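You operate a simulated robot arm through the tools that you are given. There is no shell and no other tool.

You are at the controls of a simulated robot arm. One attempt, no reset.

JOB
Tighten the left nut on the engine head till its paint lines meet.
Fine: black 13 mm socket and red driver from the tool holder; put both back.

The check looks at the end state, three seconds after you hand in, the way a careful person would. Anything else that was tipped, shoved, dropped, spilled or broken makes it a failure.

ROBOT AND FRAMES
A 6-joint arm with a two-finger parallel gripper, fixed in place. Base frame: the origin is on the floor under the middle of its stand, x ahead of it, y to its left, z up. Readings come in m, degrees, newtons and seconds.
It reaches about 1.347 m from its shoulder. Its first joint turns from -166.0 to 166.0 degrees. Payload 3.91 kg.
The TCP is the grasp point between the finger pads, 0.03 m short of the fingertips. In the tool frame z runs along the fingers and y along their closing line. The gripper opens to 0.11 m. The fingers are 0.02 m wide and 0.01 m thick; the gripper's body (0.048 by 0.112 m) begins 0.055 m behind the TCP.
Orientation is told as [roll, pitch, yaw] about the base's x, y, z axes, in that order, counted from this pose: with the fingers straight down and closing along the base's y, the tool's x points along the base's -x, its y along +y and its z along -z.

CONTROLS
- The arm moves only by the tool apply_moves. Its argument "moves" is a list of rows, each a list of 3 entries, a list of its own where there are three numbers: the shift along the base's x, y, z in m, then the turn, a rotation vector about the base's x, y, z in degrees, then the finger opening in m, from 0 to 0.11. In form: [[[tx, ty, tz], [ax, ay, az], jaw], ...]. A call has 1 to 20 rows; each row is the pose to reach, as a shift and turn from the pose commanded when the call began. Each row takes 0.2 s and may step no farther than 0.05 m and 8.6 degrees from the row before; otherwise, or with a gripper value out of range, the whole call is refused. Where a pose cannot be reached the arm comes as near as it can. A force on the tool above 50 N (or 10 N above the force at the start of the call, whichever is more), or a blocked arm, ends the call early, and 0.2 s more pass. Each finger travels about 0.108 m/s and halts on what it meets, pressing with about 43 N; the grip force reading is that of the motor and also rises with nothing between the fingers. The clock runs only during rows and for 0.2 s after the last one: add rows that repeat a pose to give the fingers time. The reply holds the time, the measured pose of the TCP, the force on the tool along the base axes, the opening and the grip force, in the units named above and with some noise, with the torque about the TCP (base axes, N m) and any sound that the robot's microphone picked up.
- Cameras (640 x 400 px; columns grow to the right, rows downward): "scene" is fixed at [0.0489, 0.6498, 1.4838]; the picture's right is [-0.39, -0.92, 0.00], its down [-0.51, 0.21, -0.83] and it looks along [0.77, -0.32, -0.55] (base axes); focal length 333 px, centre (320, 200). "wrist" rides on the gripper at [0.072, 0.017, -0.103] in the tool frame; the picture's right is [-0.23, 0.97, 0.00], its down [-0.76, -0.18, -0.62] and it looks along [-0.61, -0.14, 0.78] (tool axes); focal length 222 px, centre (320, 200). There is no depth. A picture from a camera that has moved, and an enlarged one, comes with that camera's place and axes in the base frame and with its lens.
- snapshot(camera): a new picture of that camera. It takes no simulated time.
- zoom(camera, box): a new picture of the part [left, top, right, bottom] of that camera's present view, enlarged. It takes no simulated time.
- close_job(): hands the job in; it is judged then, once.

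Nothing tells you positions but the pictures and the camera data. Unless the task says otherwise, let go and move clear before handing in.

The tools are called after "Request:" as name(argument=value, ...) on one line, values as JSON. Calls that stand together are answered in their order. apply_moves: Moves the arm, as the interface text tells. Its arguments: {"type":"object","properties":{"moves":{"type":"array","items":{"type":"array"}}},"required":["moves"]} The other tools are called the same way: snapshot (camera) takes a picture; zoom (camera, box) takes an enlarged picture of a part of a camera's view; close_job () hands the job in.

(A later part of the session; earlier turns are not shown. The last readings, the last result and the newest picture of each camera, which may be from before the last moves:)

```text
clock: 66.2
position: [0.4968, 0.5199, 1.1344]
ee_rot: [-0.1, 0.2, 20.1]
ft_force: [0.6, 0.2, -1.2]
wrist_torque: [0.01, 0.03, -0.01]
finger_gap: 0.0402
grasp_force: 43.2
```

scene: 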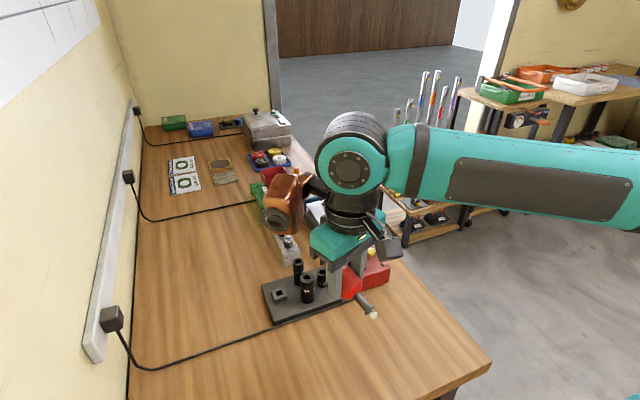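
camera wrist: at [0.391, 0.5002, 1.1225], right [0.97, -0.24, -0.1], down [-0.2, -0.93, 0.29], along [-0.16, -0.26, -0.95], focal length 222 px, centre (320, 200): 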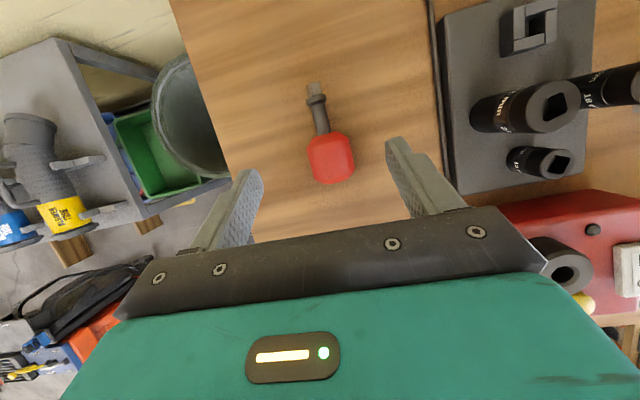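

Next I'll tilt so the tip turns downward, about 40° first in small steps.

Request:
apply_moves(moves=[[[0, 0, 0], [0.5, -1.4, 0], 0.02], [[0, 0, 0], [1.37, -3.76, 0], 0.02], [[0, 0, 0], [2.57, -7.05, 0], 0.02], [[0, 0, 0], [3.76, -10.34, 0], 0.02], [[0, 0, 0], [4.96, -13.63, 0], 0.02], [[0, 0, 0], [6.16, -16.92, 0], 0.02], [[0, 0, 0], [7.35, -20.2, 0], 0.02], [[0, 0, 0], [8.55, -23.5, 0], 0.02], [[0, 0, 0], [9.75, -26.8, 0], 0.02], [[0, 0, 0], [10.94, -30.1, 0], 0.02], [[0, 0, 0], [12.14, -33.4, 0], 0.02], [[0, 0, 0], [13.2, -36.2, 0], 0.02], [[0, 0, 0], [13.68, -37.6, 0], 0.02], [[0, 0, 0], [13.68, -37.6, 0], 0.02]])

Request:
snapshot(camera="scene")

Request:
snapshot(camera="wrist")

```text
clock: 69.2
position: [0.4955, 0.5175, 1.1322]
ee_rot: [-0.2, -39.8, 20.1]
ft_force: [-0.1, 0.4, -1.3]
wrist_torque: [-0.05, 0.04, 0.01]
finger_gap: 0.0403
grasp_force: 43.0
```

```text
taken
```

scene: 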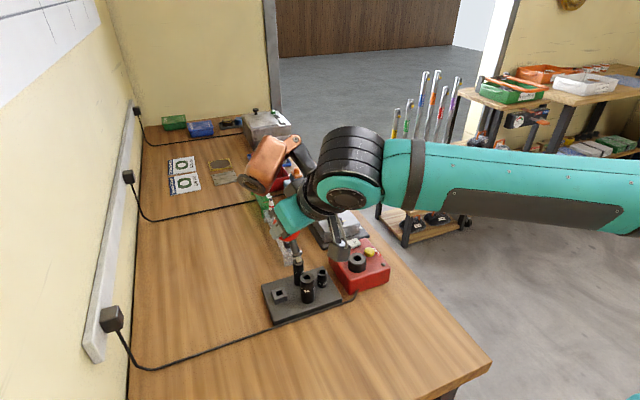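

```text
taken
camera wrist: at [0.3749, 0.4926, 1.1662], right [-0.17, 0.98, 0.14], down [0.23, -0.1, 0.97], along [0.96, 0.2, -0.21], focal length 222 px, centre (320, 200)
```

wrist: 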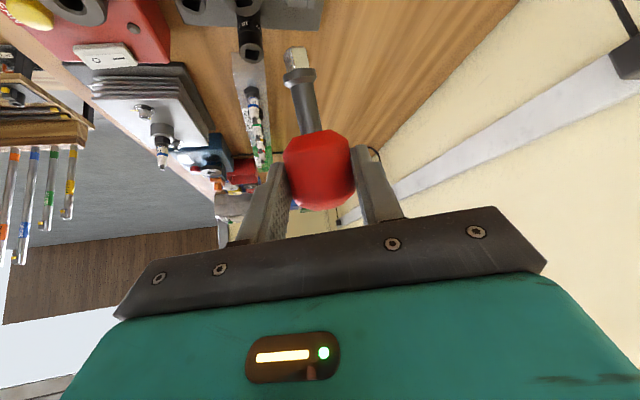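

The tool is tilted 40° with the driver held firmly. I'll continue the remaining 28° or so and then check how upright it is.

Request:
apply_moves(moves=[[[0, 0, 0], [0.5, -1.4, 0], 0.02], [[0, 0, 0], [1.37, -3.76, 0], 0.02], [[0, 0, 0], [2.57, -7.05, 0], 0.02], [[0, 0, 0], [3.76, -10.34, 0], 0.02], [[0, 0, 0], [4.96, -13.63, 0], 0.02], [[0, 0, 0], [6.16, -16.92, 0], 0.02], [[0, 0, 0], [7.35, -20.2, 0], 0.02], [[0, 0, 0], [8.55, -23.5, 0], 0.02], [[0, 0, 0], [9.2, -25.3, 0], 0.02], [[0, 0, 0], [9.58, -26.3, 0], 0.02], [[0, 0, 0], [9.58, -26.3, 0], 0.02]])

Request:
zoom(camera="scene", box=[240, 160, 400, 310])

Request:
snapshot(camera="wrist")

```text
clock: 71.6
position: [0.4948, 0.5186, 1.1337]
ee_rot: [-0.4, -67.8, 20.4]
ft_force: [-1.1, 0.3, -0.6]
wrist_torque: [-0.01, -0.03, 0.0]
finger_gap: 0.0403
grasp_force: 42.8
```

```text
2.67 times, centred on (320, 235) of scene
camera zoom: at [0.0489, 0.6498, 1.4838], right [-0.39, -0.92, 0.0], down [-0.51, 0.21, -0.83], along [0.77, -0.32, -0.55], focal length 889 px, centre (320, 107)
```

zoom: 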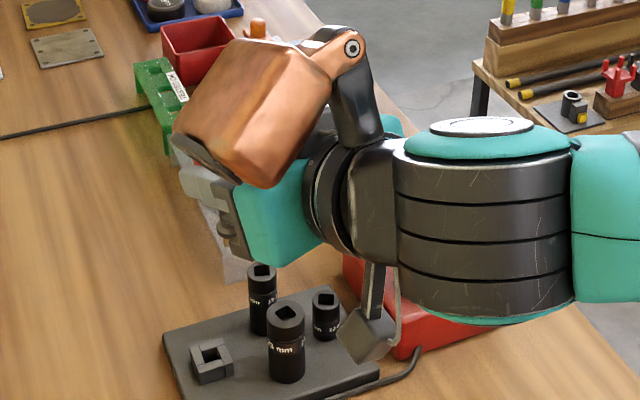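

```text
taken
camera wrist: at [0.373, 0.4926, 1.1058], right [-0.25, 0.95, 0.21], down [-0.21, -0.26, 0.94], along [0.94, 0.19, 0.27], focal length 222 px, centre (320, 200)
```

wrist: 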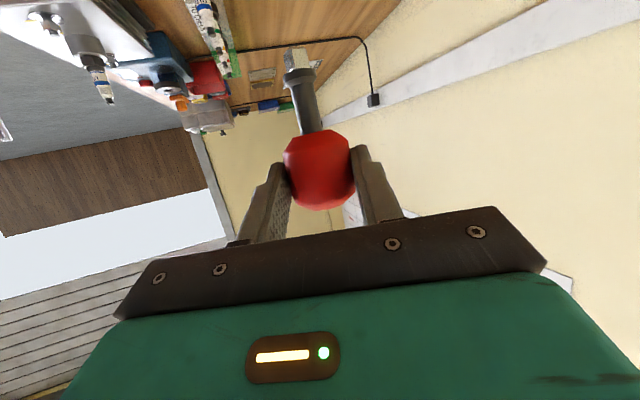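

The driver should now be nearly upright, but the gripper hides it from the scene camera. I'll check its tilt in the wrist view.

Request:
zoom(camera="wrist", box=[270, 40, 366, 220])

Request:
zoom(camera="wrist", box=[276, 40, 340, 140])

```text
2.22 times, centred on (318, 130) of wrist
camera zoom: at [0.373, 0.4926, 1.1058], right [-0.25, 0.95, 0.21], down [-0.21, -0.26, 0.94], along [0.94, 0.19, 0.27], focal length 494 px, centre (324, 356)
```

zoom: 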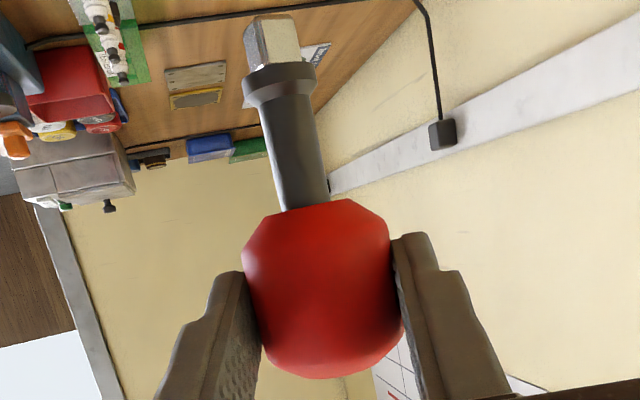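

```text
4.00 times, centred on (308, 90) of wrist
camera zoom: at [0.373, 0.4926, 1.1058], right [-0.25, 0.95, 0.21], down [-0.21, -0.26, 0.94], along [0.94, 0.19, 0.27], focal length 888 px, centre (368, 640)
```

zoom: 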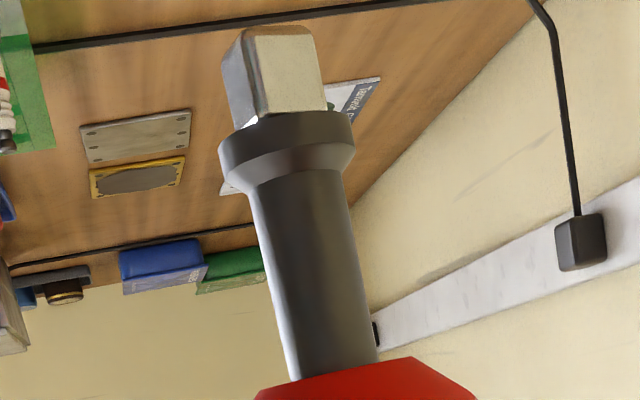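

The driver looks upright to within a couple of degrees, and its square tip is rotated about -14° from the block. I'll yaw +7°, move over the block hole at about (0.5445, 0.5395) and lower to hover with the tip about 2 cm above the block.

Request:
apply_moves(moves=[[[0.003, 0.001, 0], [0, 0, 0.7], 0.02], [[0.008, 0.003, 0], [0, 0, 1.7], 0.02], [[0.014, 0.005, 0], [0, 0, 2.8], 0.02], [[0.021, 0.007, 0], [0, 0, 4.2], 0.02], [[0.028, 0.009, 0], [0, 0, 5.6], 0.02], [[0.034, 0.0115, -0.003], [0, 0, 6.6], 0.02], [[0.036, 0.0125, -0.01], [0, 0, 7], 0.02], [[0.036, 0.0125, -0.02], [0, 0, 7], 0.02], [[0.036, 0.0125, -0.032], [0, 0, 7], 0.02], [[0.036, 0.0125, -0.044], [0, 0, 7], 0.02], [[0.036, 0.0125, -0.056], [0, 0, 7], 0.02], [[0.036, 0.0125, -0.068], [0, 0, 7], 0.02], [[0.036, 0.0125, -0.08], [0, 0, 7], 0.02], [[0.036, 0.0125, -0.092], [0, 0, 7], 0.02], [[0.036, 0.0125, -0.104], [0, 0, 7], 0.02], [[0.036, 0.0125, -0.114], [0, 0, 7], 0.02], [[0.036, 0.0125, -0.12], [0, 0, 7], 0.02], [[0.036, 0.0125, -0.12], [0, 0, 7], 0.02]])

Request:
snapshot(camera="wrist")

Request:
zoom(camera="scene", box=[230, 190, 390, 340])

```text
clock: 75.4
position: [0.5305, 0.5318, 1.0121]
ee_rot: [-0.3, -67.8, 27.2]
ft_force: [0.4, -0.1, -2.1]
wrist_torque: [0.0, 0.03, 0.02]
finger_gap: 0.0407
grasp_force: 42.4
```

```text
taken
camera wrist: at [0.4126, 0.4914, 0.9848], right [-0.37, 0.91, 0.21], down [-0.18, -0.29, 0.94], along [0.91, 0.31, 0.27], focal length 222 px, centre (320, 200)
```

wrist: 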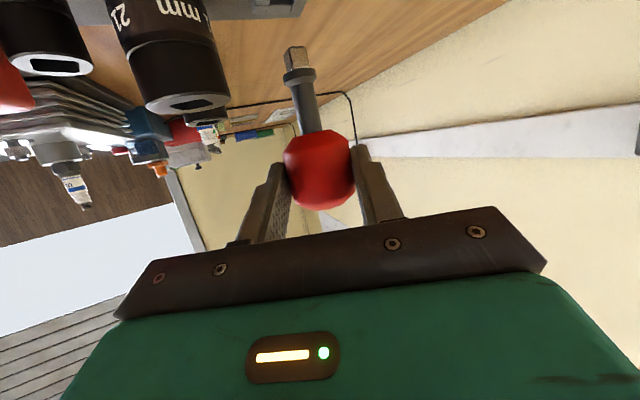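

```text
2.67 times, centred on (310, 265) of scene
camera zoom: at [0.0489, 0.6498, 1.4838], right [-0.39, -0.92, 0.0], down [-0.51, 0.21, -0.83], along [0.77, -0.32, -0.55], focal length 889 px, centre (347, 27)
```

zoom: 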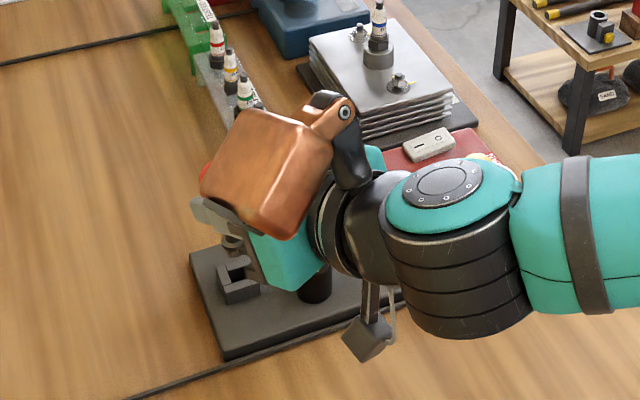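

Request:
zoom(camera="wrist", box=[230, 0, 360, 90])

Request:
zoom(camera="scene", box=[274, 268, 314, 308])

```text
4.44 times, centred on (295, 45) of wrist
camera zoom: at [0.4126, 0.4914, 0.9848], right [-0.37, 0.91, 0.21], down [-0.18, -0.29, 0.94], along [0.91, 0.31, 0.27], focal length 987 px, centre (431, 889)
```

zoom: 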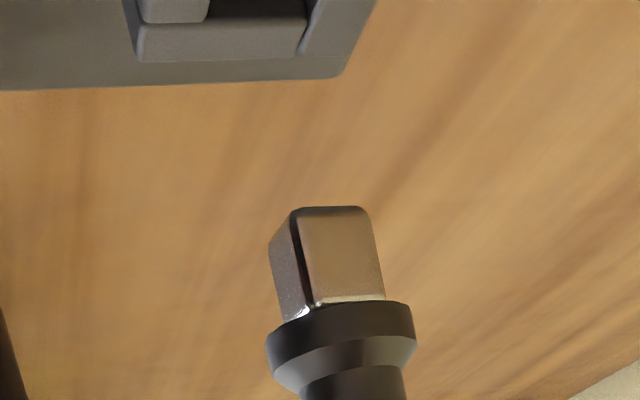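

```text
10.00 times, centred on (294, 288) of scene
camera zoom: at [0.0489, 0.6498, 1.4838], right [-0.39, -0.92, 0.0], down [-0.51, 0.21, -0.83], along [0.77, -0.32, -0.55], focal length 3332 px, centre (580, -680)
```

zoom: 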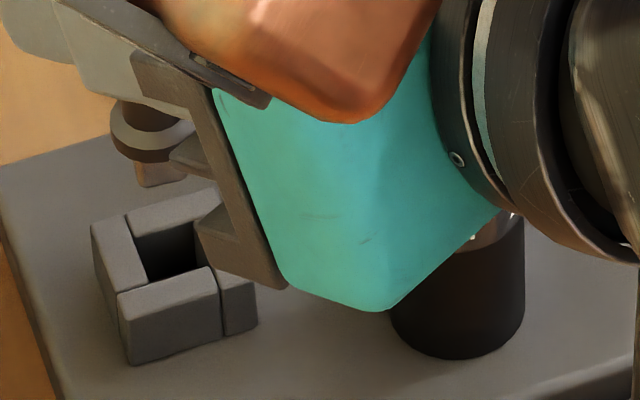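

Both cameras now show the tip and the block hole, and the tip looks about 4–6 mm short in +x. I'll shift +4 mm in x and lower until the tip is only a few mm above the block, then compare again.

Request:
apply_moves(moves=[[[0.002, 0, 0], [0, 0, 0], 0.02], [[0.004, 0, -0.003], [0, 0, 0], 0.02], [[0.004, 0, -0.008], [0, 0, 0], 0.02], [[0.004, 0, -0.013], [0, 0, 0], 0.02], [[0.004, 0, -0.017], [0, 0, 0], 0.02], [[0.004, 0, -0.017], [0, 0, 0], 0.02]])

Request:
zoom(camera="wrist", box=[230, 0, 360, 90])

Request:
zoom(camera="scene", box=[268, 272, 300, 304])

```text
clock: 76.8
position: [0.5355, 0.531, 0.9972]
ee_rot: [-0.4, -67.8, 27.3]
ft_force: [-0.2, 0.0, -1.3]
wrist_torque: [-0.02, 0.02, 0.03]
finger_gap: 0.0405
grasp_force: 42.5
```

```text
4.44 times, centred on (295, 45) of wrist
camera zoom: at [0.4173, 0.4908, 0.97], right [-0.37, 0.91, 0.21], down [-0.18, -0.29, 0.94], along [0.91, 0.31, 0.27], focal length 987 px, centre (431, 889)
```

zoom: 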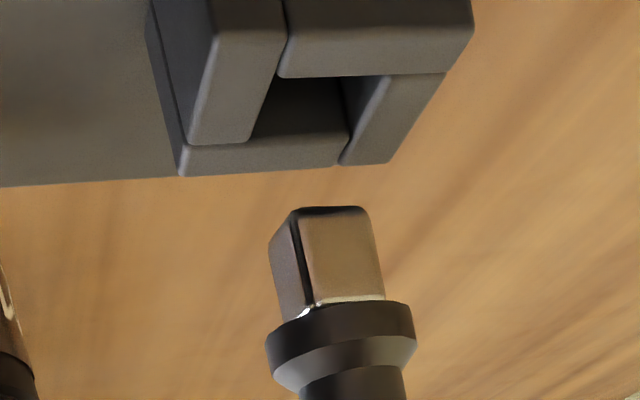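

```text
12.50 times, centred on (284, 288) of scene
camera zoom: at [0.0489, 0.6498, 1.4838], right [-0.39, -0.92, 0.0], down [-0.51, 0.21, -0.83], along [0.77, -0.32, -0.55], focal length 4165 px, centre (770, -900)
```

zoom: 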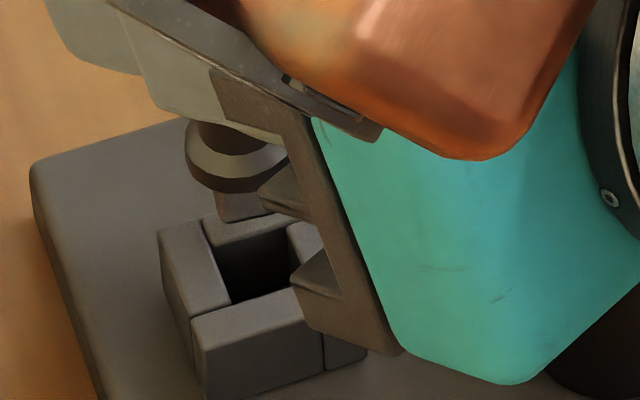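

The two views put the tip about 4.5 mm past the hole in x, so my last shift was too large. I'll move back 4.5 mm and lower a little for a closer comparison.

Request:
apply_moves(moves=[[[-0.002, 0, 0], [0, 0, 0], 0.02], [[-0.0045, 0, 0], [0, 0, 0], 0.02], [[-0.0045, 0, -0.003], [0, 0, 0], 0.02], [[-0.0045, 0, -0.006], [0, 0, 0], 0.02], [[-0.0045, 0, -0.006], [0, 0, 0], 0.02]])

Request:
zoom(camera="wrist", box=[240, 0, 350, 75])

Request:
zoom(camera="scene", box=[272, 278, 296, 302])

```text
clock: 78.0
position: [0.5301, 0.5323, 0.9911]
ee_rot: [-0.4, -67.8, 27.3]
ft_force: [0.3, 0.1, -1.3]
wrist_torque: [0.01, 0.04, -0.02]
finger_gap: 0.0404
grasp_force: 42.8
```

```text
5.33 times, centred on (295, 38) of wrist
camera zoom: at [0.4124, 0.4915, 0.9635], right [-0.37, 0.91, 0.21], down [-0.18, -0.29, 0.94], along [0.91, 0.31, 0.27], focal length 1185 px, centre (453, 1067)
```

zoom: 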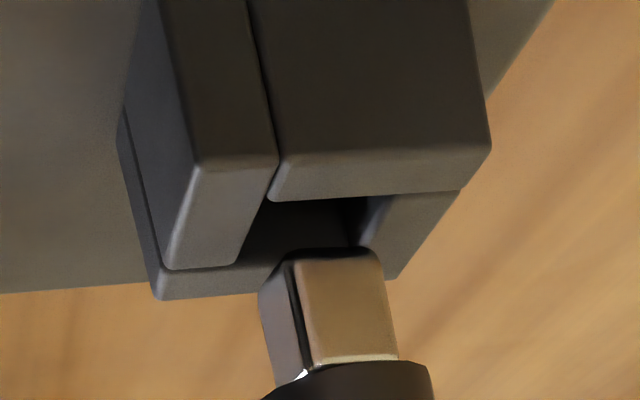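

```text
16.00 times, centred on (284, 290) of scene
camera zoom: at [0.0489, 0.6498, 1.4838], right [-0.39, -0.92, 0.0], down [-0.51, 0.21, -0.83], along [0.77, -0.32, -0.55], focal length 5331 px, centre (896, -1240)
```

zoom: 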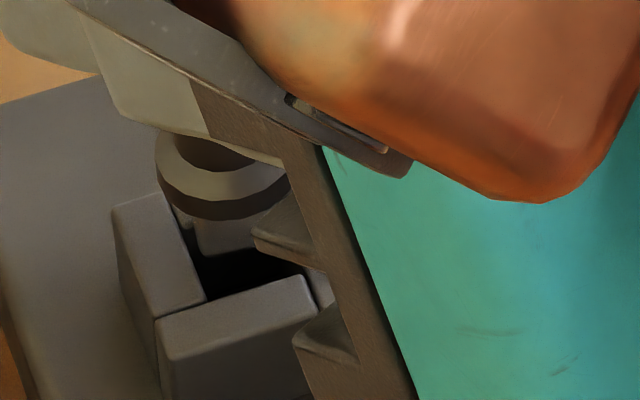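

The tip is now within about 1–2 mm of the hole centre and 4–5 mm above it. I'll correct slightly by (-1, -1.2) mm and lower in 1 mm rows, watching the force.

Request:
apply_moves(moves=[[[-0.001, -0.0012, 0], [0, 0, 0], 0.02], [[-0.001, -0.0012, -0.001], [0, 0, 0], 0.02], [[-0.001, -0.0012, -0.002], [0, 0, 0], 0.02], [[-0.001, -0.0012, -0.003], [0, 0, 0], 0.02], [[-0.001, -0.0012, -0.004], [0, 0, 0], 0.02], [[-0.001, -0.0012, -0.005], [0, 0, 0], 0.02], [[-0.001, -0.0012, -0.006], [0, 0, 0], 0.02], [[-0.001, -0.0012, -0.007], [0, 0, 0], 0.02], [[-0.001, -0.0012, -0.008], [0, 0, 0], 0.02]])

Request:
zoom(camera="wrist", box=[240, 0, 350, 75])

Request:
zoom(camera="scene", box=[272, 278, 296, 302])

```text
clock: 80.0
position: [0.5303, 0.5289, 0.9847]
ee_rot: [-0.3, -68.0, 27.2]
ft_force: [-3.8, -3.8, 18.3]
wrist_torque: [-0.08, -0.11, -0.03]
finger_gap: 0.0404
grasp_force: 43.4
```

```text
5.33 times, centred on (295, 38) of wrist
camera zoom: at [0.4119, 0.4896, 0.9571], right [-0.37, 0.91, 0.21], down [-0.18, -0.29, 0.94], along [0.91, 0.31, 0.27], focal length 1185 px, centre (453, 1067)
```

zoom: 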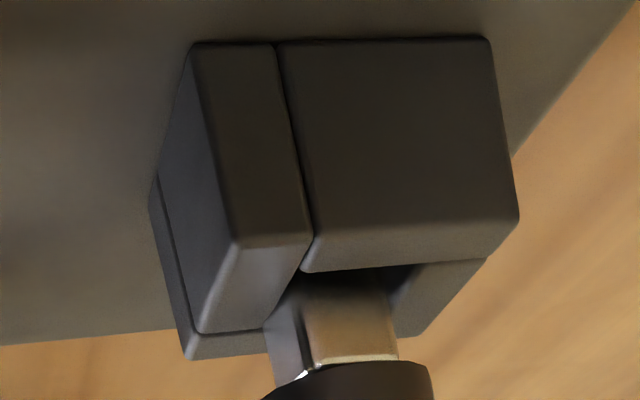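

```text
16.00 times, centred on (284, 290) of scene
camera zoom: at [0.0489, 0.6498, 1.4838], right [-0.39, -0.92, 0.0], down [-0.51, 0.21, -0.83], along [0.77, -0.32, -0.55], focal length 5331 px, centre (896, -1240)
```

zoom: 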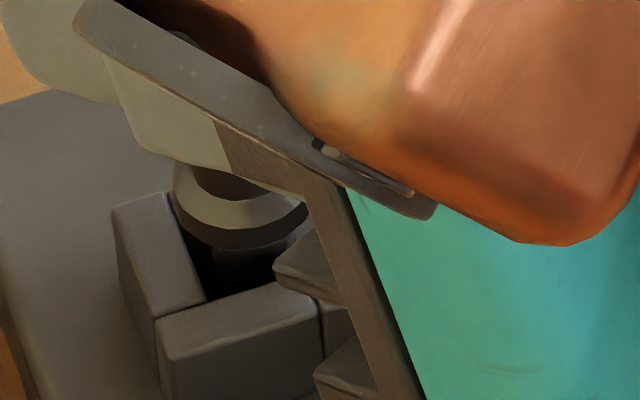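

The tip has just entered the hole, but it presses lightly against the +x/+y side, with 18 N up and (-3.8, -3.8) N sideways. I'll back off 2 mm, shift (-1, -1) mm, and try again gently.

Request:
apply_moves(moves=[[[0, 0, 0.002], [0, 0, 0], 0.02], [[-0.001, -0.001, 0.002], [0, 0, 0], 0.02], [[-0.001, -0.001, 0.001], [0, 0, 0], 0.02], [[-0.001, -0.001, 0.0], [0, 0, 0], 0.02], [[-0.001, -0.001, -0.001], [0, 0, 0], 0.02], [[-0.001, -0.001, -0.001], [0, 0, 0], 0.02]])

Request:
zoom(camera="wrist", box=[240, 0, 350, 75])

```text
clock: 81.4
position: [0.5283, 0.529, 0.9839]
ee_rot: [-0.3, -68.0, 27.2]
ft_force: [3.5, 18.1, 38.3]
wrist_torque: [1.41, -1.15, 0.4]
finger_gap: 0.0406
grasp_force: 43.0
```

```text
5.33 times, centred on (295, 38) of wrist
camera zoom: at [0.411, 0.4895, 0.9559], right [-0.37, 0.91, 0.21], down [-0.18, -0.29, 0.94], along [0.91, 0.31, 0.27], focal length 1185 px, centre (453, 1067)
```

zoom: 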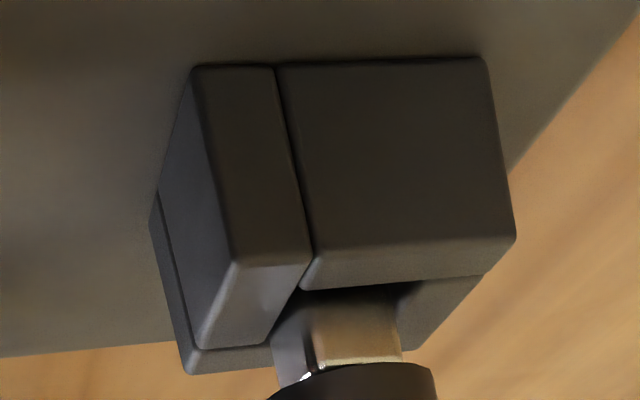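

That pushed against the -y wall instead, so y was better before. I'll lift back to hover and look closely again before retrying.

Request:
apply_moves(moves=[[[0, 0, 0.002], [0, 0, 0], 0.02], [[0.0005, 0.001, 0.004], [0, 0, 0], 0.02], [[0.001, 0.001, 0.006], [0, 0, 0], 0.02], [[0.001, 0.001, 0.006], [0, 0, 0], 0.02]])

Request:
zoom(camera="wrist", box=[240, 0, 350, 75])

Request:
zoom(camera="scene", box=[274, 280, 292, 298])

Request:
zoom(camera="wrist", box=[260, 30, 370, 150])

```text
clock: 82.4
position: [0.5313, 0.5299, 0.9871]
ee_rot: [-0.5, -67.8, 27.4]
ft_force: [-9.1, 0.2, -0.1]
wrist_torque: [0.0, 0.76, 0.09]
finger_gap: 0.0405
grasp_force: 43.2
```

```text
5.33 times, centred on (295, 38) of wrist
camera zoom: at [0.4133, 0.4897, 0.9592], right [-0.36, 0.91, 0.21], down [-0.18, -0.29, 0.94], along [0.91, 0.31, 0.27], focal length 1185 px, centre (453, 1067)
```

zoom: 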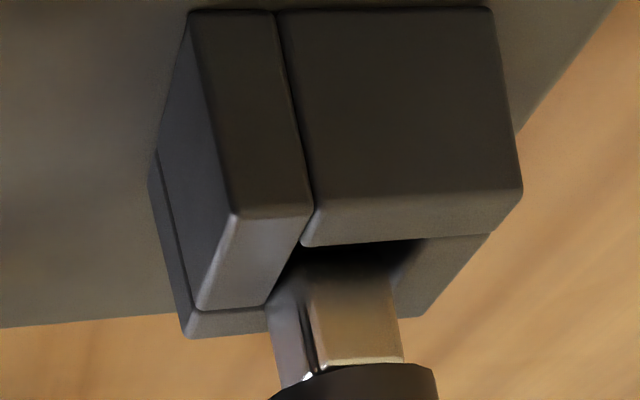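

```text
16.00 times, centred on (283, 289) of scene
camera zoom: at [0.0489, 0.6498, 1.4838], right [-0.39, -0.92, 0.0], down [-0.51, 0.21, -0.83], along [0.77, -0.32, -0.55], focal length 5331 px, centre (912, -1224)
```

zoom: 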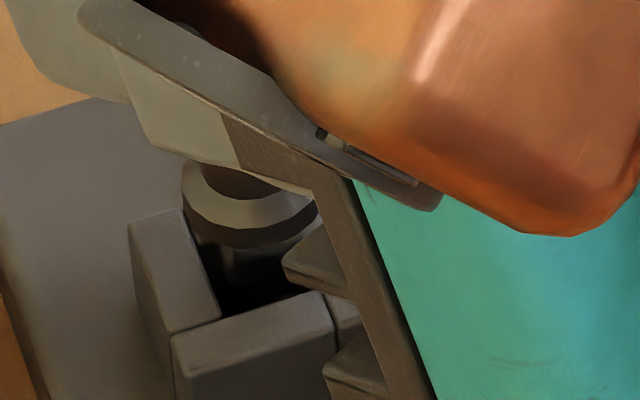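

```text
3.33 times, centred on (315, 90) of wrist
camera zoom: at [0.4133, 0.4897, 0.9592], right [-0.36, 0.91, 0.21], down [-0.18, -0.29, 0.94], along [0.91, 0.31, 0.27], focal length 740 px, centre (337, 567)
```

zoom: 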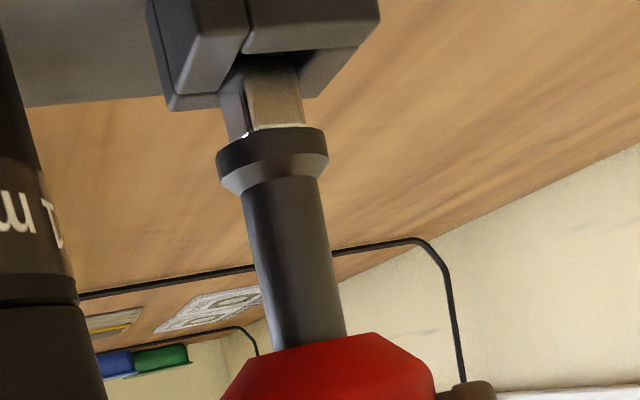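

The tip is in the mouth of the hole but pressed to the far (+x) wall, with fx at -9 N. The scene view shows about 4 mm of free gap on the near side, while y looks centred. I'll shift -2 mm in x and descend again slowly.

Request:
apply_moves(moves=[[[-0.001, 0, 0], [0, 0, 0], 0.02], [[-0.002, 0, 0], [0, 0, 0], 0.02], [[-0.002, 0, -0.001], [0, 0, 0], 0.02], [[-0.002, 0, -0.002], [0, 0, 0], 0.02], [[-0.002, 0, -0.003], [0, 0, 0], 0.02], [[-0.002, 0, -0.003], [0, 0, 0], 0.02]])

Request:
zoom(camera="scene", box=[274, 280, 292, 298])

```text
clock: 83.8
position: [0.5282, 0.5293, 0.9864]
ee_rot: [-0.4, -67.8, 27.4]
ft_force: [-0.6, 0.0, -1.2]
wrist_torque: [-0.01, 0.05, 0.01]
finger_gap: 0.0406
grasp_force: 43.1
```

```text
16.00 times, centred on (283, 289) of scene
camera zoom: at [0.0489, 0.6498, 1.4838], right [-0.39, -0.92, 0.0], down [-0.51, 0.21, -0.83], along [0.77, -0.32, -0.55], focal length 5331 px, centre (912, -1224)
```

zoom: 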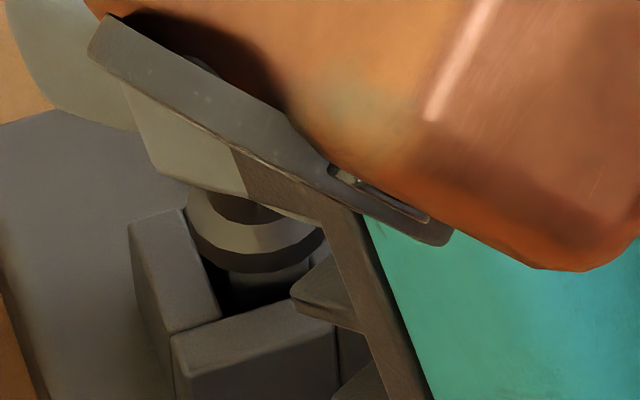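

There's no contact force now, and the tip is sliding into the hole. I'll keep descending in 1 mm rows.

Request:
apply_moves(moves=[[[0, 0, -0.001], [0, 0, 0], 0.02], [[0, 0, -0.002], [0, 0, 0], 0.02], [[0, 0, -0.003], [0, 0, 0], 0.02], [[0, 0, -0.004], [0, 0, 0], 0.02], [[0, 0, -0.005], [0, 0, 0], 0.02], [[0, 0, -0.005], [0, 0, 0], 0.02]])

Request:
zoom(camera="scene", box=[274, 280, 292, 298])

Request:
zoom(camera="wrist", box=[240, 0, 350, 75])

```text
clock: 85.2
position: [0.5279, 0.5299, 0.9762]
ee_rot: [-0.6, -67.6, 27.6]
ft_force: [-2.8, 9.0, -4.5]
wrist_torque: [0.6, 0.3, 0.18]
finger_gap: 0.0405
grasp_force: 43.3
```

```text
16.00 times, centred on (283, 289) of scene
camera zoom: at [0.0489, 0.6498, 1.4838], right [-0.39, -0.92, 0.0], down [-0.51, 0.21, -0.83], along [0.77, -0.32, -0.55], focal length 5331 px, centre (912, -1224)
```

zoom: 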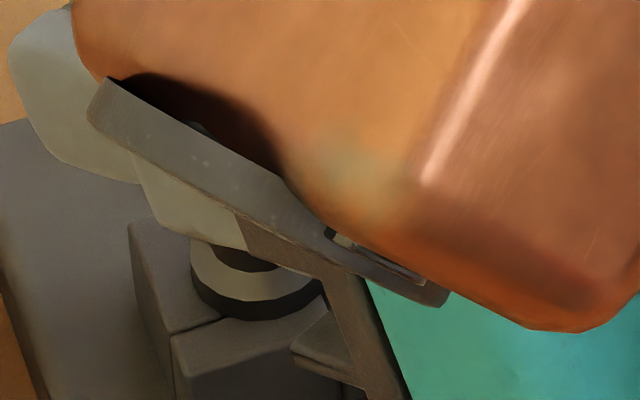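

```text
5.33 times, centred on (295, 38) of wrist
camera zoom: at [0.4098, 0.4902, 0.9491], right [-0.37, 0.91, 0.21], down [-0.17, -0.28, 0.94], along [0.91, 0.31, 0.26], focal length 1185 px, centre (453, 1067)
```

zoom: 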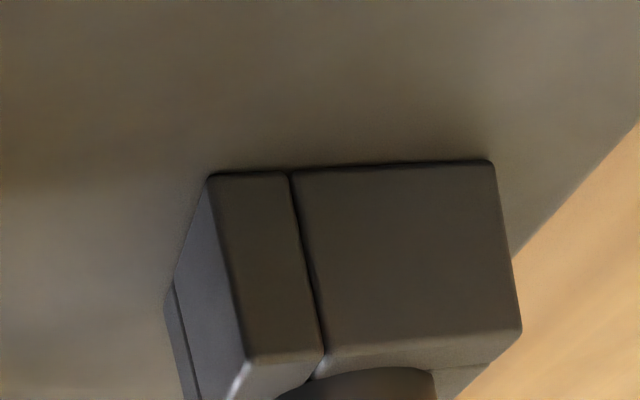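

The driver is now nearly seated, with the flange just above the block and a light push from the -y wall. I'll nudge +y 1 mm and lower the last bit.

Request:
apply_moves(moves=[[[0, 0.001, 0], [0, 0, 0], 0.02], [[0, 0.001, -0.0005], [0, 0, 0], 0.02], [[0, 0.001, -0.001], [0, 0, 0], 0.02], [[0, 0.001, -0.001], [0, 0, 0], 0.02]])

Request:
zoom(camera="wrist", box=[240, 0, 370, 100])

Request:
zoom(camera="scene", box=[260, 265, 310, 310])

```text
clock: 86.2
position: [0.5279, 0.5322, 0.9793]
ee_rot: [-0.5, -67.8, 27.3]
ft_force: [1.3, -1.1, -0.3]
wrist_torque: [-0.12, -0.03, -0.04]
finger_gap: 0.0401
grasp_force: 42.4
```

```text
4.00 times, centred on (305, 50) of wrist
camera zoom: at [0.4104, 0.4914, 0.9511], right [-0.36, 0.91, 0.21], down [-0.18, -0.29, 0.94], along [0.91, 0.31, 0.27], focal length 888 px, centre (380, 800)
```

zoom: 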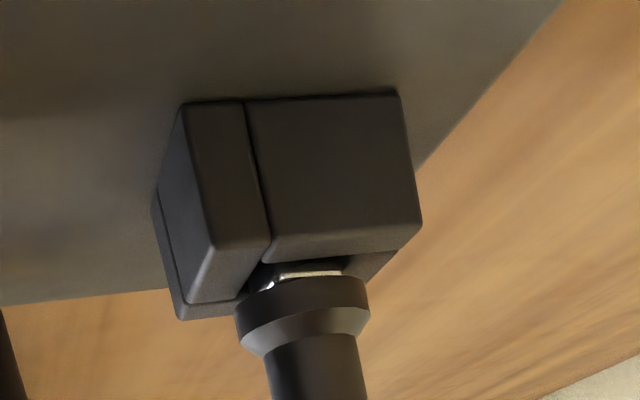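

```text
8.89 times, centred on (285, 288) of scene
camera zoom: at [0.0489, 0.6498, 1.4838], right [-0.39, -0.92, 0.0], down [-0.51, 0.21, -0.83], along [0.77, -0.32, -0.55], focal length 2962 px, centre (631, -578)
```

zoom: 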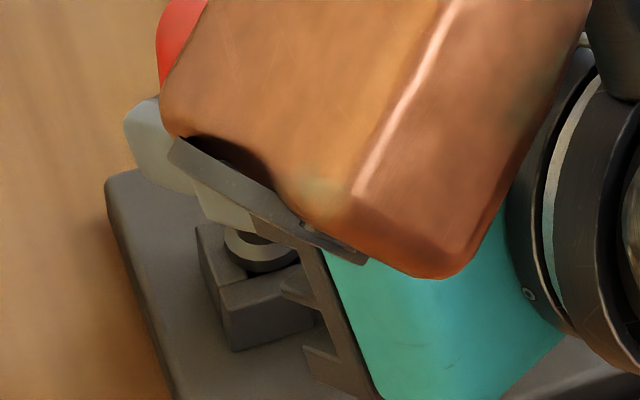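

About 2–3 mm of the tip still shows above the block. I'll keep lowering until the flange lands.

Request:
apply_moves(moves=[[[0, 0, -0.001], [0, 0, 0], 0.02], [[0, 0, -0.002], [0, 0, 0], 0.02], [[0, 0, -0.003], [0, 0, 0], 0.02], [[0, 0, -0.003], [0, 0, 0], 0.02]])

Request:
zoom(camera="wrist", box=[240, 0, 370, 100])

```text
clock: 87.2
position: [0.5298, 0.5328, 0.976]
ee_rot: [-0.4, -68.0, 27.3]
ft_force: [5.3, 3.7, 6.6]
wrist_torque: [0.23, -0.36, 0.0]
finger_gap: 0.0406
grasp_force: 42.9
```

```text
4.00 times, centred on (305, 50) of wrist
camera zoom: at [0.4102, 0.4913, 0.9484], right [-0.37, 0.91, 0.21], down [-0.18, -0.29, 0.94], along [0.91, 0.31, 0.27], focal length 888 px, centre (380, 800)
```

zoom: 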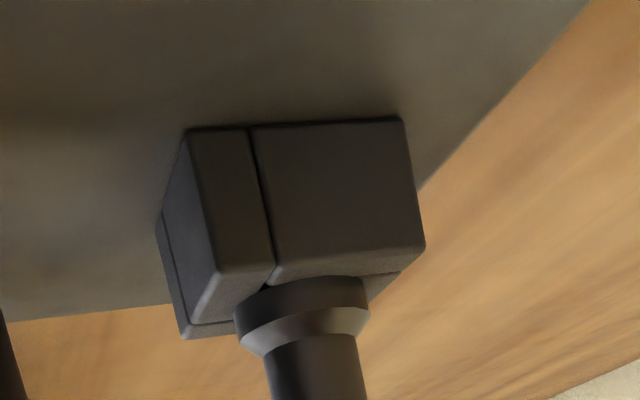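

The flange has landed on the block with a few newtons of contact. I'll open the fingers slowly and watch that the driver stays standing.

Request:
apply_moves(moves=[[[0, 0, 0], [0, 0, 0], 0.038], [[0, 0, 0], [0, 0, 0], 0.042], [[0, 0, 0], [0, 0, 0], 0.046], [[0, 0, 0], [0, 0, 0], 0.05], [[0, 0, 0], [0, 0, 0], 0.055], [[0, 0, 0], [0, 0, 0], 0.06], [[0, 0, 0], [0, 0, 0], 0.06]])

Request:
zoom(camera="wrist", box=[230, 0, 410, 240])

Request:
zoom(camera="scene", box=[250, 250, 320, 310])

```text
clock: 88.8
position: [0.5281, 0.5318, 0.9754]
ee_rot: [-0.4, -67.8, 27.4]
ft_force: [0.0, 0.6, 0.8]
wrist_torque: [0.0, 0.02, 0.01]
finger_gap: 0.0599
grasp_force: 0.0
```

```text
1.67 times, centred on (320, 120) of wrist
camera zoom: at [0.41, 0.4912, 0.9478], right [-0.37, 0.91, 0.21], down [-0.18, -0.29, 0.94], along [0.91, 0.31, 0.27], focal length 370 px, centre (320, 333)
```

zoom: 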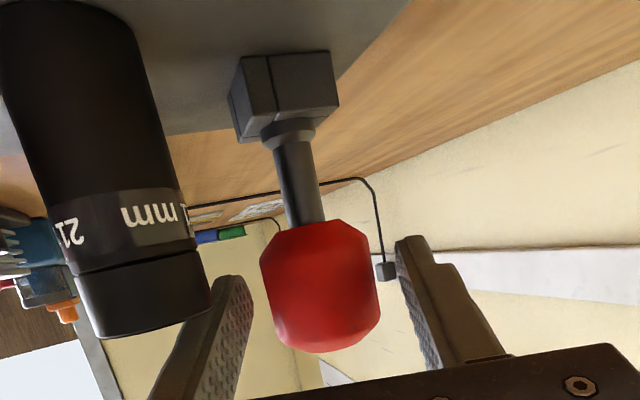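

```text
6.67 times, centred on (285, 280) of scene
camera zoom: at [0.0489, 0.6498, 1.4838], right [-0.39, -0.92, 0.0], down [-0.51, 0.21, -0.83], along [0.77, -0.32, -0.55], focal length 2221 px, centre (553, -333)
```

zoom: 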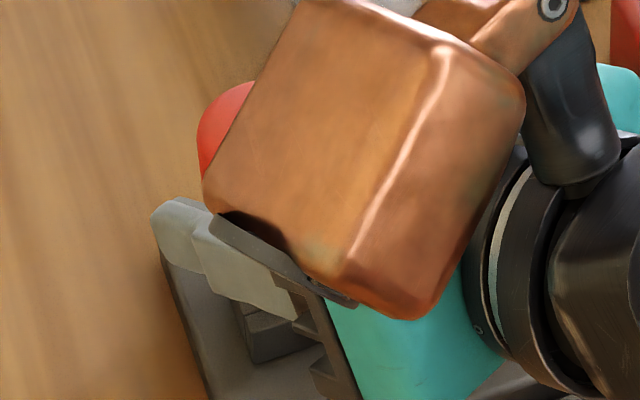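

The driver stands in its block on its own. I'll retreat straight back along the tool axis in small steps.

Request:
apply_moves(moves=[[[-0.0041, -0.0021, 0.0019], [0, 0, 0], 0.06], [[-0.0124, -0.0064, 0.0056], [0, 0, 0], 0.06], [[-0.0247, -0.0128, 0.0113], [0, 0, 0], 0.06], [[-0.0412, -0.0213, 0.0188], [0, 0, 0], 0.06], [[-0.0577, -0.0298, 0.0263], [0, 0, 0], 0.06], [[-0.0742, -0.0383, 0.0338], [0, 0, 0], 0.06], [[-0.0907, -0.0468, 0.0413], [0, 0, 0], 0.06], [[-0.107, -0.0553, 0.06], [0, 0, 0], 0.06], [[-0.107, -0.0553, 0.09], [0, 0, 0], 0.06], [[-0.107, -0.0553, 0.12], [0, 0, 0], 0.06]])

Request:
snapshot(camera="scene")

Request:
snapshot(camera="wrist")

```text
clock: 91.0
position: [0.4226, 0.4771, 1.0978]
ee_rot: [-0.5, -67.8, 27.4]
ft_force: [0.2, 0.0, 0.2]
wrist_torque: [0.02, 0.0, 0.0]
finger_gap: 0.0603
grasp_force: 0.1
```

```text
taken
```

scene: 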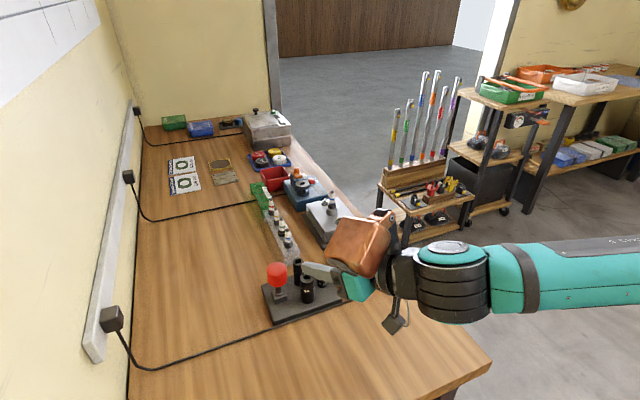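

```text
taken
camera wrist: at [0.3046, 0.4354, 1.0708], right [-0.37, 0.91, 0.21], down [-0.18, -0.29, 0.94], along [0.91, 0.31, 0.27], focal length 222 px, centre (320, 200)
```

wrist: 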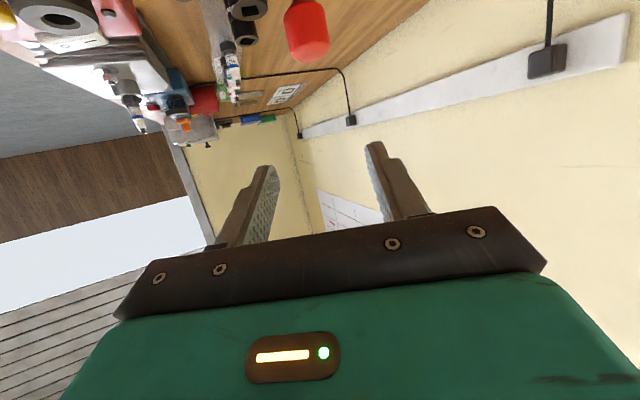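

The driver is back upright in its block. I'll check the details of it and its neighbours.

Request:
zoom(camera="scene", box=[255, 250, 351, 330])

```text
5.00 times, centred on (303, 290) of scene
camera zoom: at [0.0489, 0.6498, 1.4838], right [-0.39, -0.92, 0.0], down [-0.51, 0.21, -0.83], along [0.77, -0.32, -0.55], focal length 1666 px, centre (405, -250)
```

zoom: 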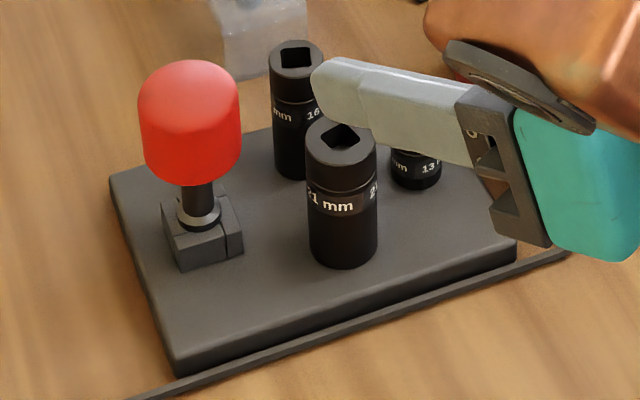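

The driver is standing properly in its block and everything else is in place. Next I'll raise and return the tool to vertical.

Request:
apply_moves(moves=[[[0, 0, 0.03], [-3.5, 6.8, 0], 0.08], [[0, 0, 0.06], [-7, 13.5, 0], 0.1], [[0, 0, 0.09], [-10.5, 20.2, 0], 0.11], [[0, 0, 0.11], [-14, 27, 0], 0.11], [[0, 0, 0.12], [-17.5, 33.7, 0], 0.11], [[0, 0, 0.12], [-21, 40.4, 0], 0.11], [[0, 0, 0.12], [-24.5, 47.2, 0], 0.11], [[0, 0, 0.12], [-28, 54, 0], 0.11], [[0, 0, 0.12], [-31.2, 60.2, 0], 0.11], [[0, 0, 0.12], [-31.2, 60.2, 0], 0.11]])

Request:
snapshot(camera="scene")

```text
clock: 93.2
position: [0.4209, 0.4746, 1.2159]
ee_rot: [-0.6, 0.1, 27.4]
ft_force: [0.6, -0.6, 0.0]
wrist_torque: [0.03, -0.03, 0.0]
finger_gap: 0.1102
grasp_force: 0.1
```

```text
taken
```

scene: 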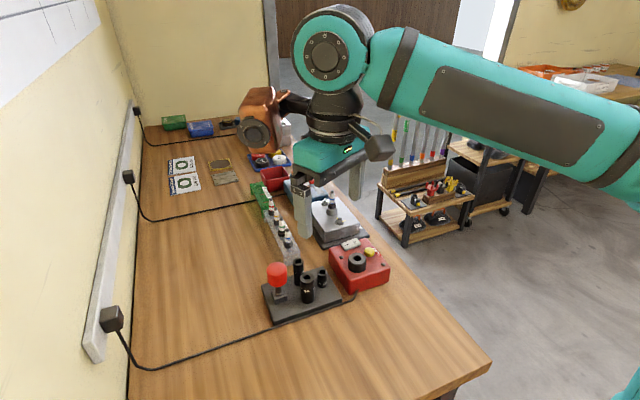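

Request:
apply_moves(moves=[[[0.0155, 0.0081, 0], [0, 0, 7.8], 0.11], [[0.031, 0.0162, 0], [0, 0, 15.6], 0.11], [[0.0465, 0.0243, -0.01], [0, 0, 23.4], 0.11], [[0.062, 0.0325, -0.03], [0, 0, 31.3], 0.11], [[0.0775, 0.0406, -0.05], [0, 0, 39.1], 0.11], [[0.093, 0.0487, -0.07], [0, 0, 46.9], 0.11], [[0.1085, 0.0568, -0.09], [0, 0, 54.8], 0.11], [[0.124, 0.065, -0.11], [0, 0, 62.6], 0.11], [[0.124, 0.065, -0.116], [0, 0, 62.6], 0.11], [[0.124, 0.065, -0.116], [0, 0, 62.6], 0.11]])

Request:
zoom(camera="wrist", box=[240, 0, 400, 150])

```text
clock: 95.4
position: [0.5451, 0.5412, 1.0987]
ee_rot: [-0.5, 0.0, 90.0]
ft_force: [0.0, -0.3, 0.0]
wrist_torque: [-0.01, -0.02, 0.01]
finger_gap: 0.11
grasp_force: 0.1
```

```text
2.67 times, centred on (320, 75) of wrist
camera zoom: at [0.5275, 0.4689, 1.2018], right [-0.97, 0.23, -0.01], down [0.17, 0.76, 0.62], along [0.15, 0.61, -0.78], focal length 592 px, centre (320, 533)
```

zoom: 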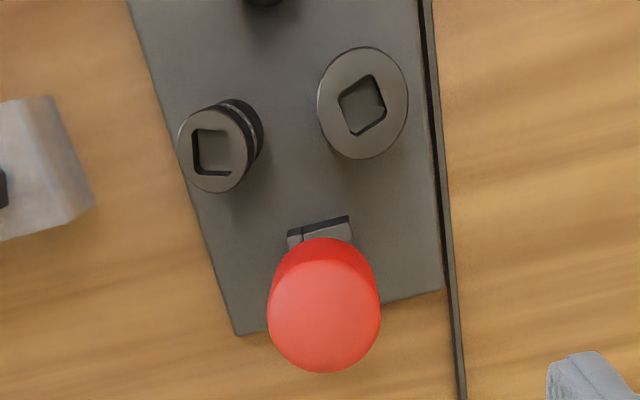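

The driver head is about 1.3 mm to -x and 3 mm to -y of the tool axis. I'll correct that and a small roll error, then descend around it.

Request:
apply_moves(moves=[[[-0.0013, -0.0027, -0.02], [0, 0.5, 0], 0.11], [[-0.0013, -0.0027, -0.05], [0, 0.5, 0], 0.11], [[-0.0013, -0.0027, -0.08], [0, 0.5, 0], 0.11], [[-0.0013, -0.0027, -0.105], [0, 0.5, 0], 0.11], [[-0.0013, -0.0027, -0.122], [0, 0.5, 0], 0.11], [[-0.0013, -0.0027, -0.127], [0, 0.5, 0], 0.11], [[-0.0013, -0.0027, -0.127], [0, 0.5, 0], 0.11]])

Request:
zoom(camera="wrist", box=[240, 110, 400, 240])

```text
clock: 97.0
position: [0.543, 0.5372, 0.9741]
ee_rot: [0.1, 0.0, 90.1]
ft_force: [0.5, 0.2, 0.7]
wrist_torque: [-0.01, -0.02, 0.01]
finger_gap: 0.1101
grasp_force: 0.1
```

```text
3.08 times, centred on (320, 175) of wrist
camera zoom: at [0.5256, 0.4662, 1.0772], right [-0.97, 0.23, 0.0], down [0.18, 0.76, 0.62], along [0.14, 0.61, -0.78], focal length 684 px, centre (320, 277)
```

zoom: 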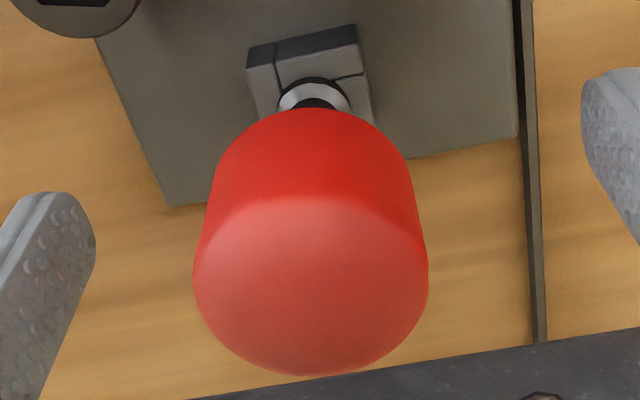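

Request:
apply_moves(moves=[[[0.0015, 0, 0], [0, 0, 0], 0.11], [[0.0015, 0, 0], [0, 0, 0], 0.07], [[0.0015, 0, 0], [0, 0, 0], 0.05], [[0.0015, 0, 0], [0, 0, 0], 0.042], [[0.0015, 0, 0], [0, 0, 0], 0.03], [[0.0015, 0, 0], [0, 0, 0], 0.0], [[0.0015, 0, 0], [0, 0, 0], 0.0]])

Request:
zoom(camera="wrist", box=[240, 110, 400, 240])

Request:
zoom(camera="scene", box=[250, 230, 340, 310])

```text
clock: 98.6
position: [0.546, 0.539, 0.9722]
ee_rot: [0.0, 0.1, 90.0]
ft_force: [-0.2, 1.0, 0.2]
wrist_torque: [0.05, 0.0, -0.01]
finger_gap: 0.0412
grasp_force: 43.3
```

```text
3.08 times, centred on (320, 175) of wrist
camera zoom: at [0.5278, 0.4661, 1.0766], right [-0.97, 0.23, 0.0], down [0.18, 0.76, 0.62], along [0.14, 0.61, -0.78], focal length 684 px, centre (320, 277)
```

zoom: 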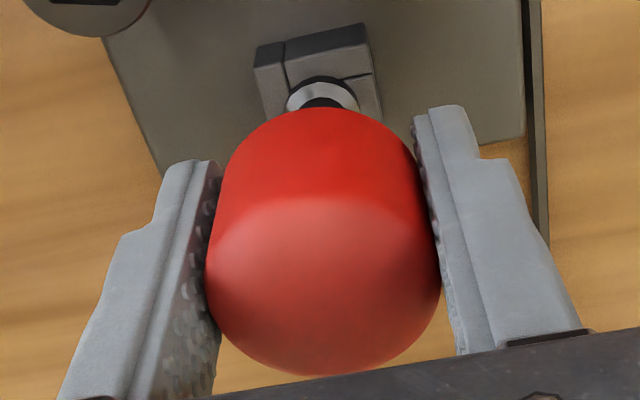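

```text
5.00 times, centred on (295, 270) of scene
camera zoom: at [0.0489, 0.6498, 1.4838], right [-0.39, -0.92, 0.0], down [-0.51, 0.21, -0.83], along [0.77, -0.32, -0.55], focal length 1666 px, centre (445, -150)
```

zoom: 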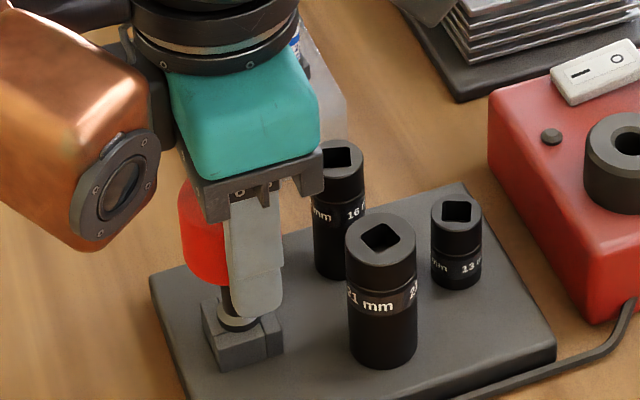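

It's gripped again at 41.2 mm and 43 N. This time I'll keep every motion slow. First comes a vertical lift in small steps.

Request:
apply_moves(moves=[[[0, 0, 0.002], [0, 0, 0], 0.0], [[0, 0, 0.005], [0, 0, 0], 0.0], [[0, 0, 0.009], [0, 0, 0], 0.0], [[0, 0, 0.014], [0, 0, 0], 0.0], [[0, 0, 0.019], [0, 0, 0], 0.0], [[0, 0, 0.024], [0, 0, 0], 0.0], [[0, 0, 0.03], [0, 0, 0], 0.0], [[0, 0, 0.037], [0, 0, 0], 0.0], [[0, 0, 0.044], [0, 0, 0], 0.0], [[0, 0, 0.051], [0, 0, 0], 0.0], [[0, 0, 0.058], [0, 0, 0], 0.0], [[0, 0, 0.065], [0, 0, 0], 0.0], [[0, 0, 0.072], [0, 0, 0], 0.0], [[0, 0, 0.079], [0, 0, 0], 0.0], [[0, 0, 0.085], [0, 0, 0], 0.0], [[0, 0, 0.09], [0, 0, 0], 0.0], [[0, 0, 0.093], [0, 0, 0], 0.0], [[0, 0, 0.095], [0, 0, 0], 0.0], [[0, 0, 0.095], [0, 0, 0], 0.0]])

Request:
zoom(camera="wrist", box=[240, 110, 400, 240])

Request:
zoom(camera="scene", box=[260, 240, 300, 280])

```text
clock: 102.6
position: [0.5442, 0.5387, 1.0674]
ee_rot: [0.1, -0.1, 90.0]
ft_force: [0.4, 0.8, -1.6]
wrist_torque: [0.01, 0.02, 0.02]
finger_gap: 0.0409
grasp_force: 43.4
```

```text
3.08 times, centred on (320, 175) of wrist
camera zoom: at [0.5271, 0.4666, 1.1714], right [-0.97, 0.23, 0.0], down [0.18, 0.76, 0.62], along [0.14, 0.61, -0.78], focal length 684 px, centre (320, 277)
```

zoom: 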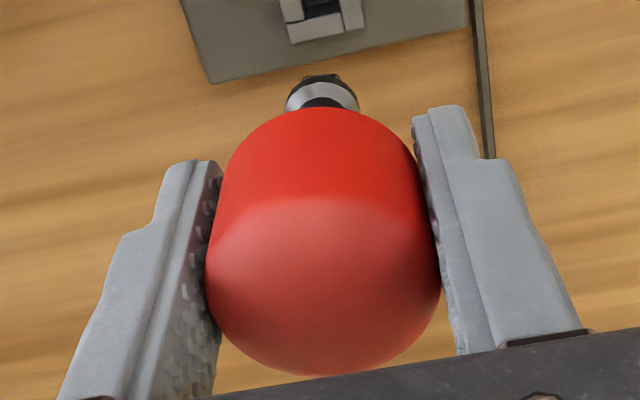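

```text
10.00 times, centred on (280, 260) of scene
camera zoom: at [0.0489, 0.6498, 1.4838], right [-0.39, -0.92, 0.0], down [-0.51, 0.21, -0.83], along [0.77, -0.32, -0.55], focal length 3332 px, centre (720, -400)
```

zoom: 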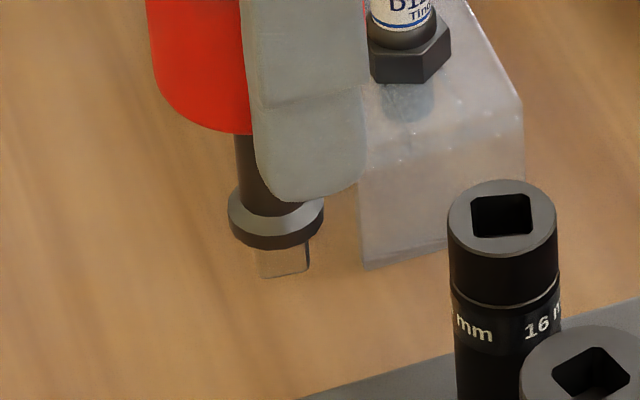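

Request:
zoom(camera="scene", box=[268, 258, 284, 272])

Request:
zoom(camera="scene", box=[314, 264, 332, 278])

```text
16.00 times, centred on (276, 265) of scene
camera zoom: at [0.0489, 0.6498, 1.4838], right [-0.39, -0.92, 0.0], down [-0.51, 0.21, -0.83], along [0.77, -0.32, -0.55], focal length 5331 px, centre (1024, -840)
```

zoom: 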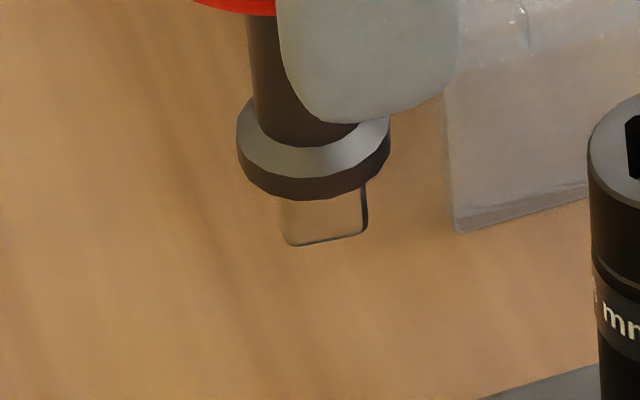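

```text
16.00 times, centred on (323, 271) of scene
camera zoom: at [0.0489, 0.6498, 1.4838], right [-0.39, -0.92, 0.0], down [-0.51, 0.21, -0.83], along [0.77, -0.32, -0.55], focal length 5331 px, centre (272, -936)
```

zoom: 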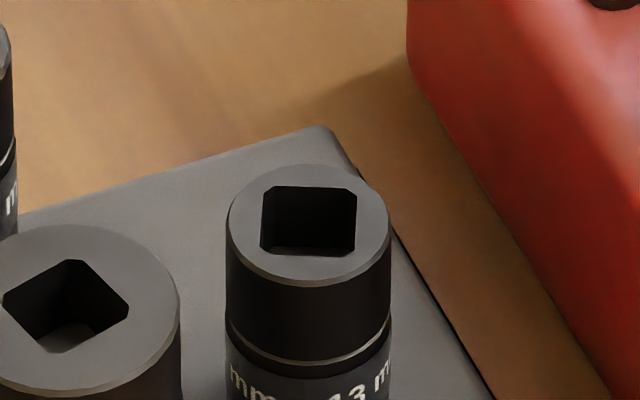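

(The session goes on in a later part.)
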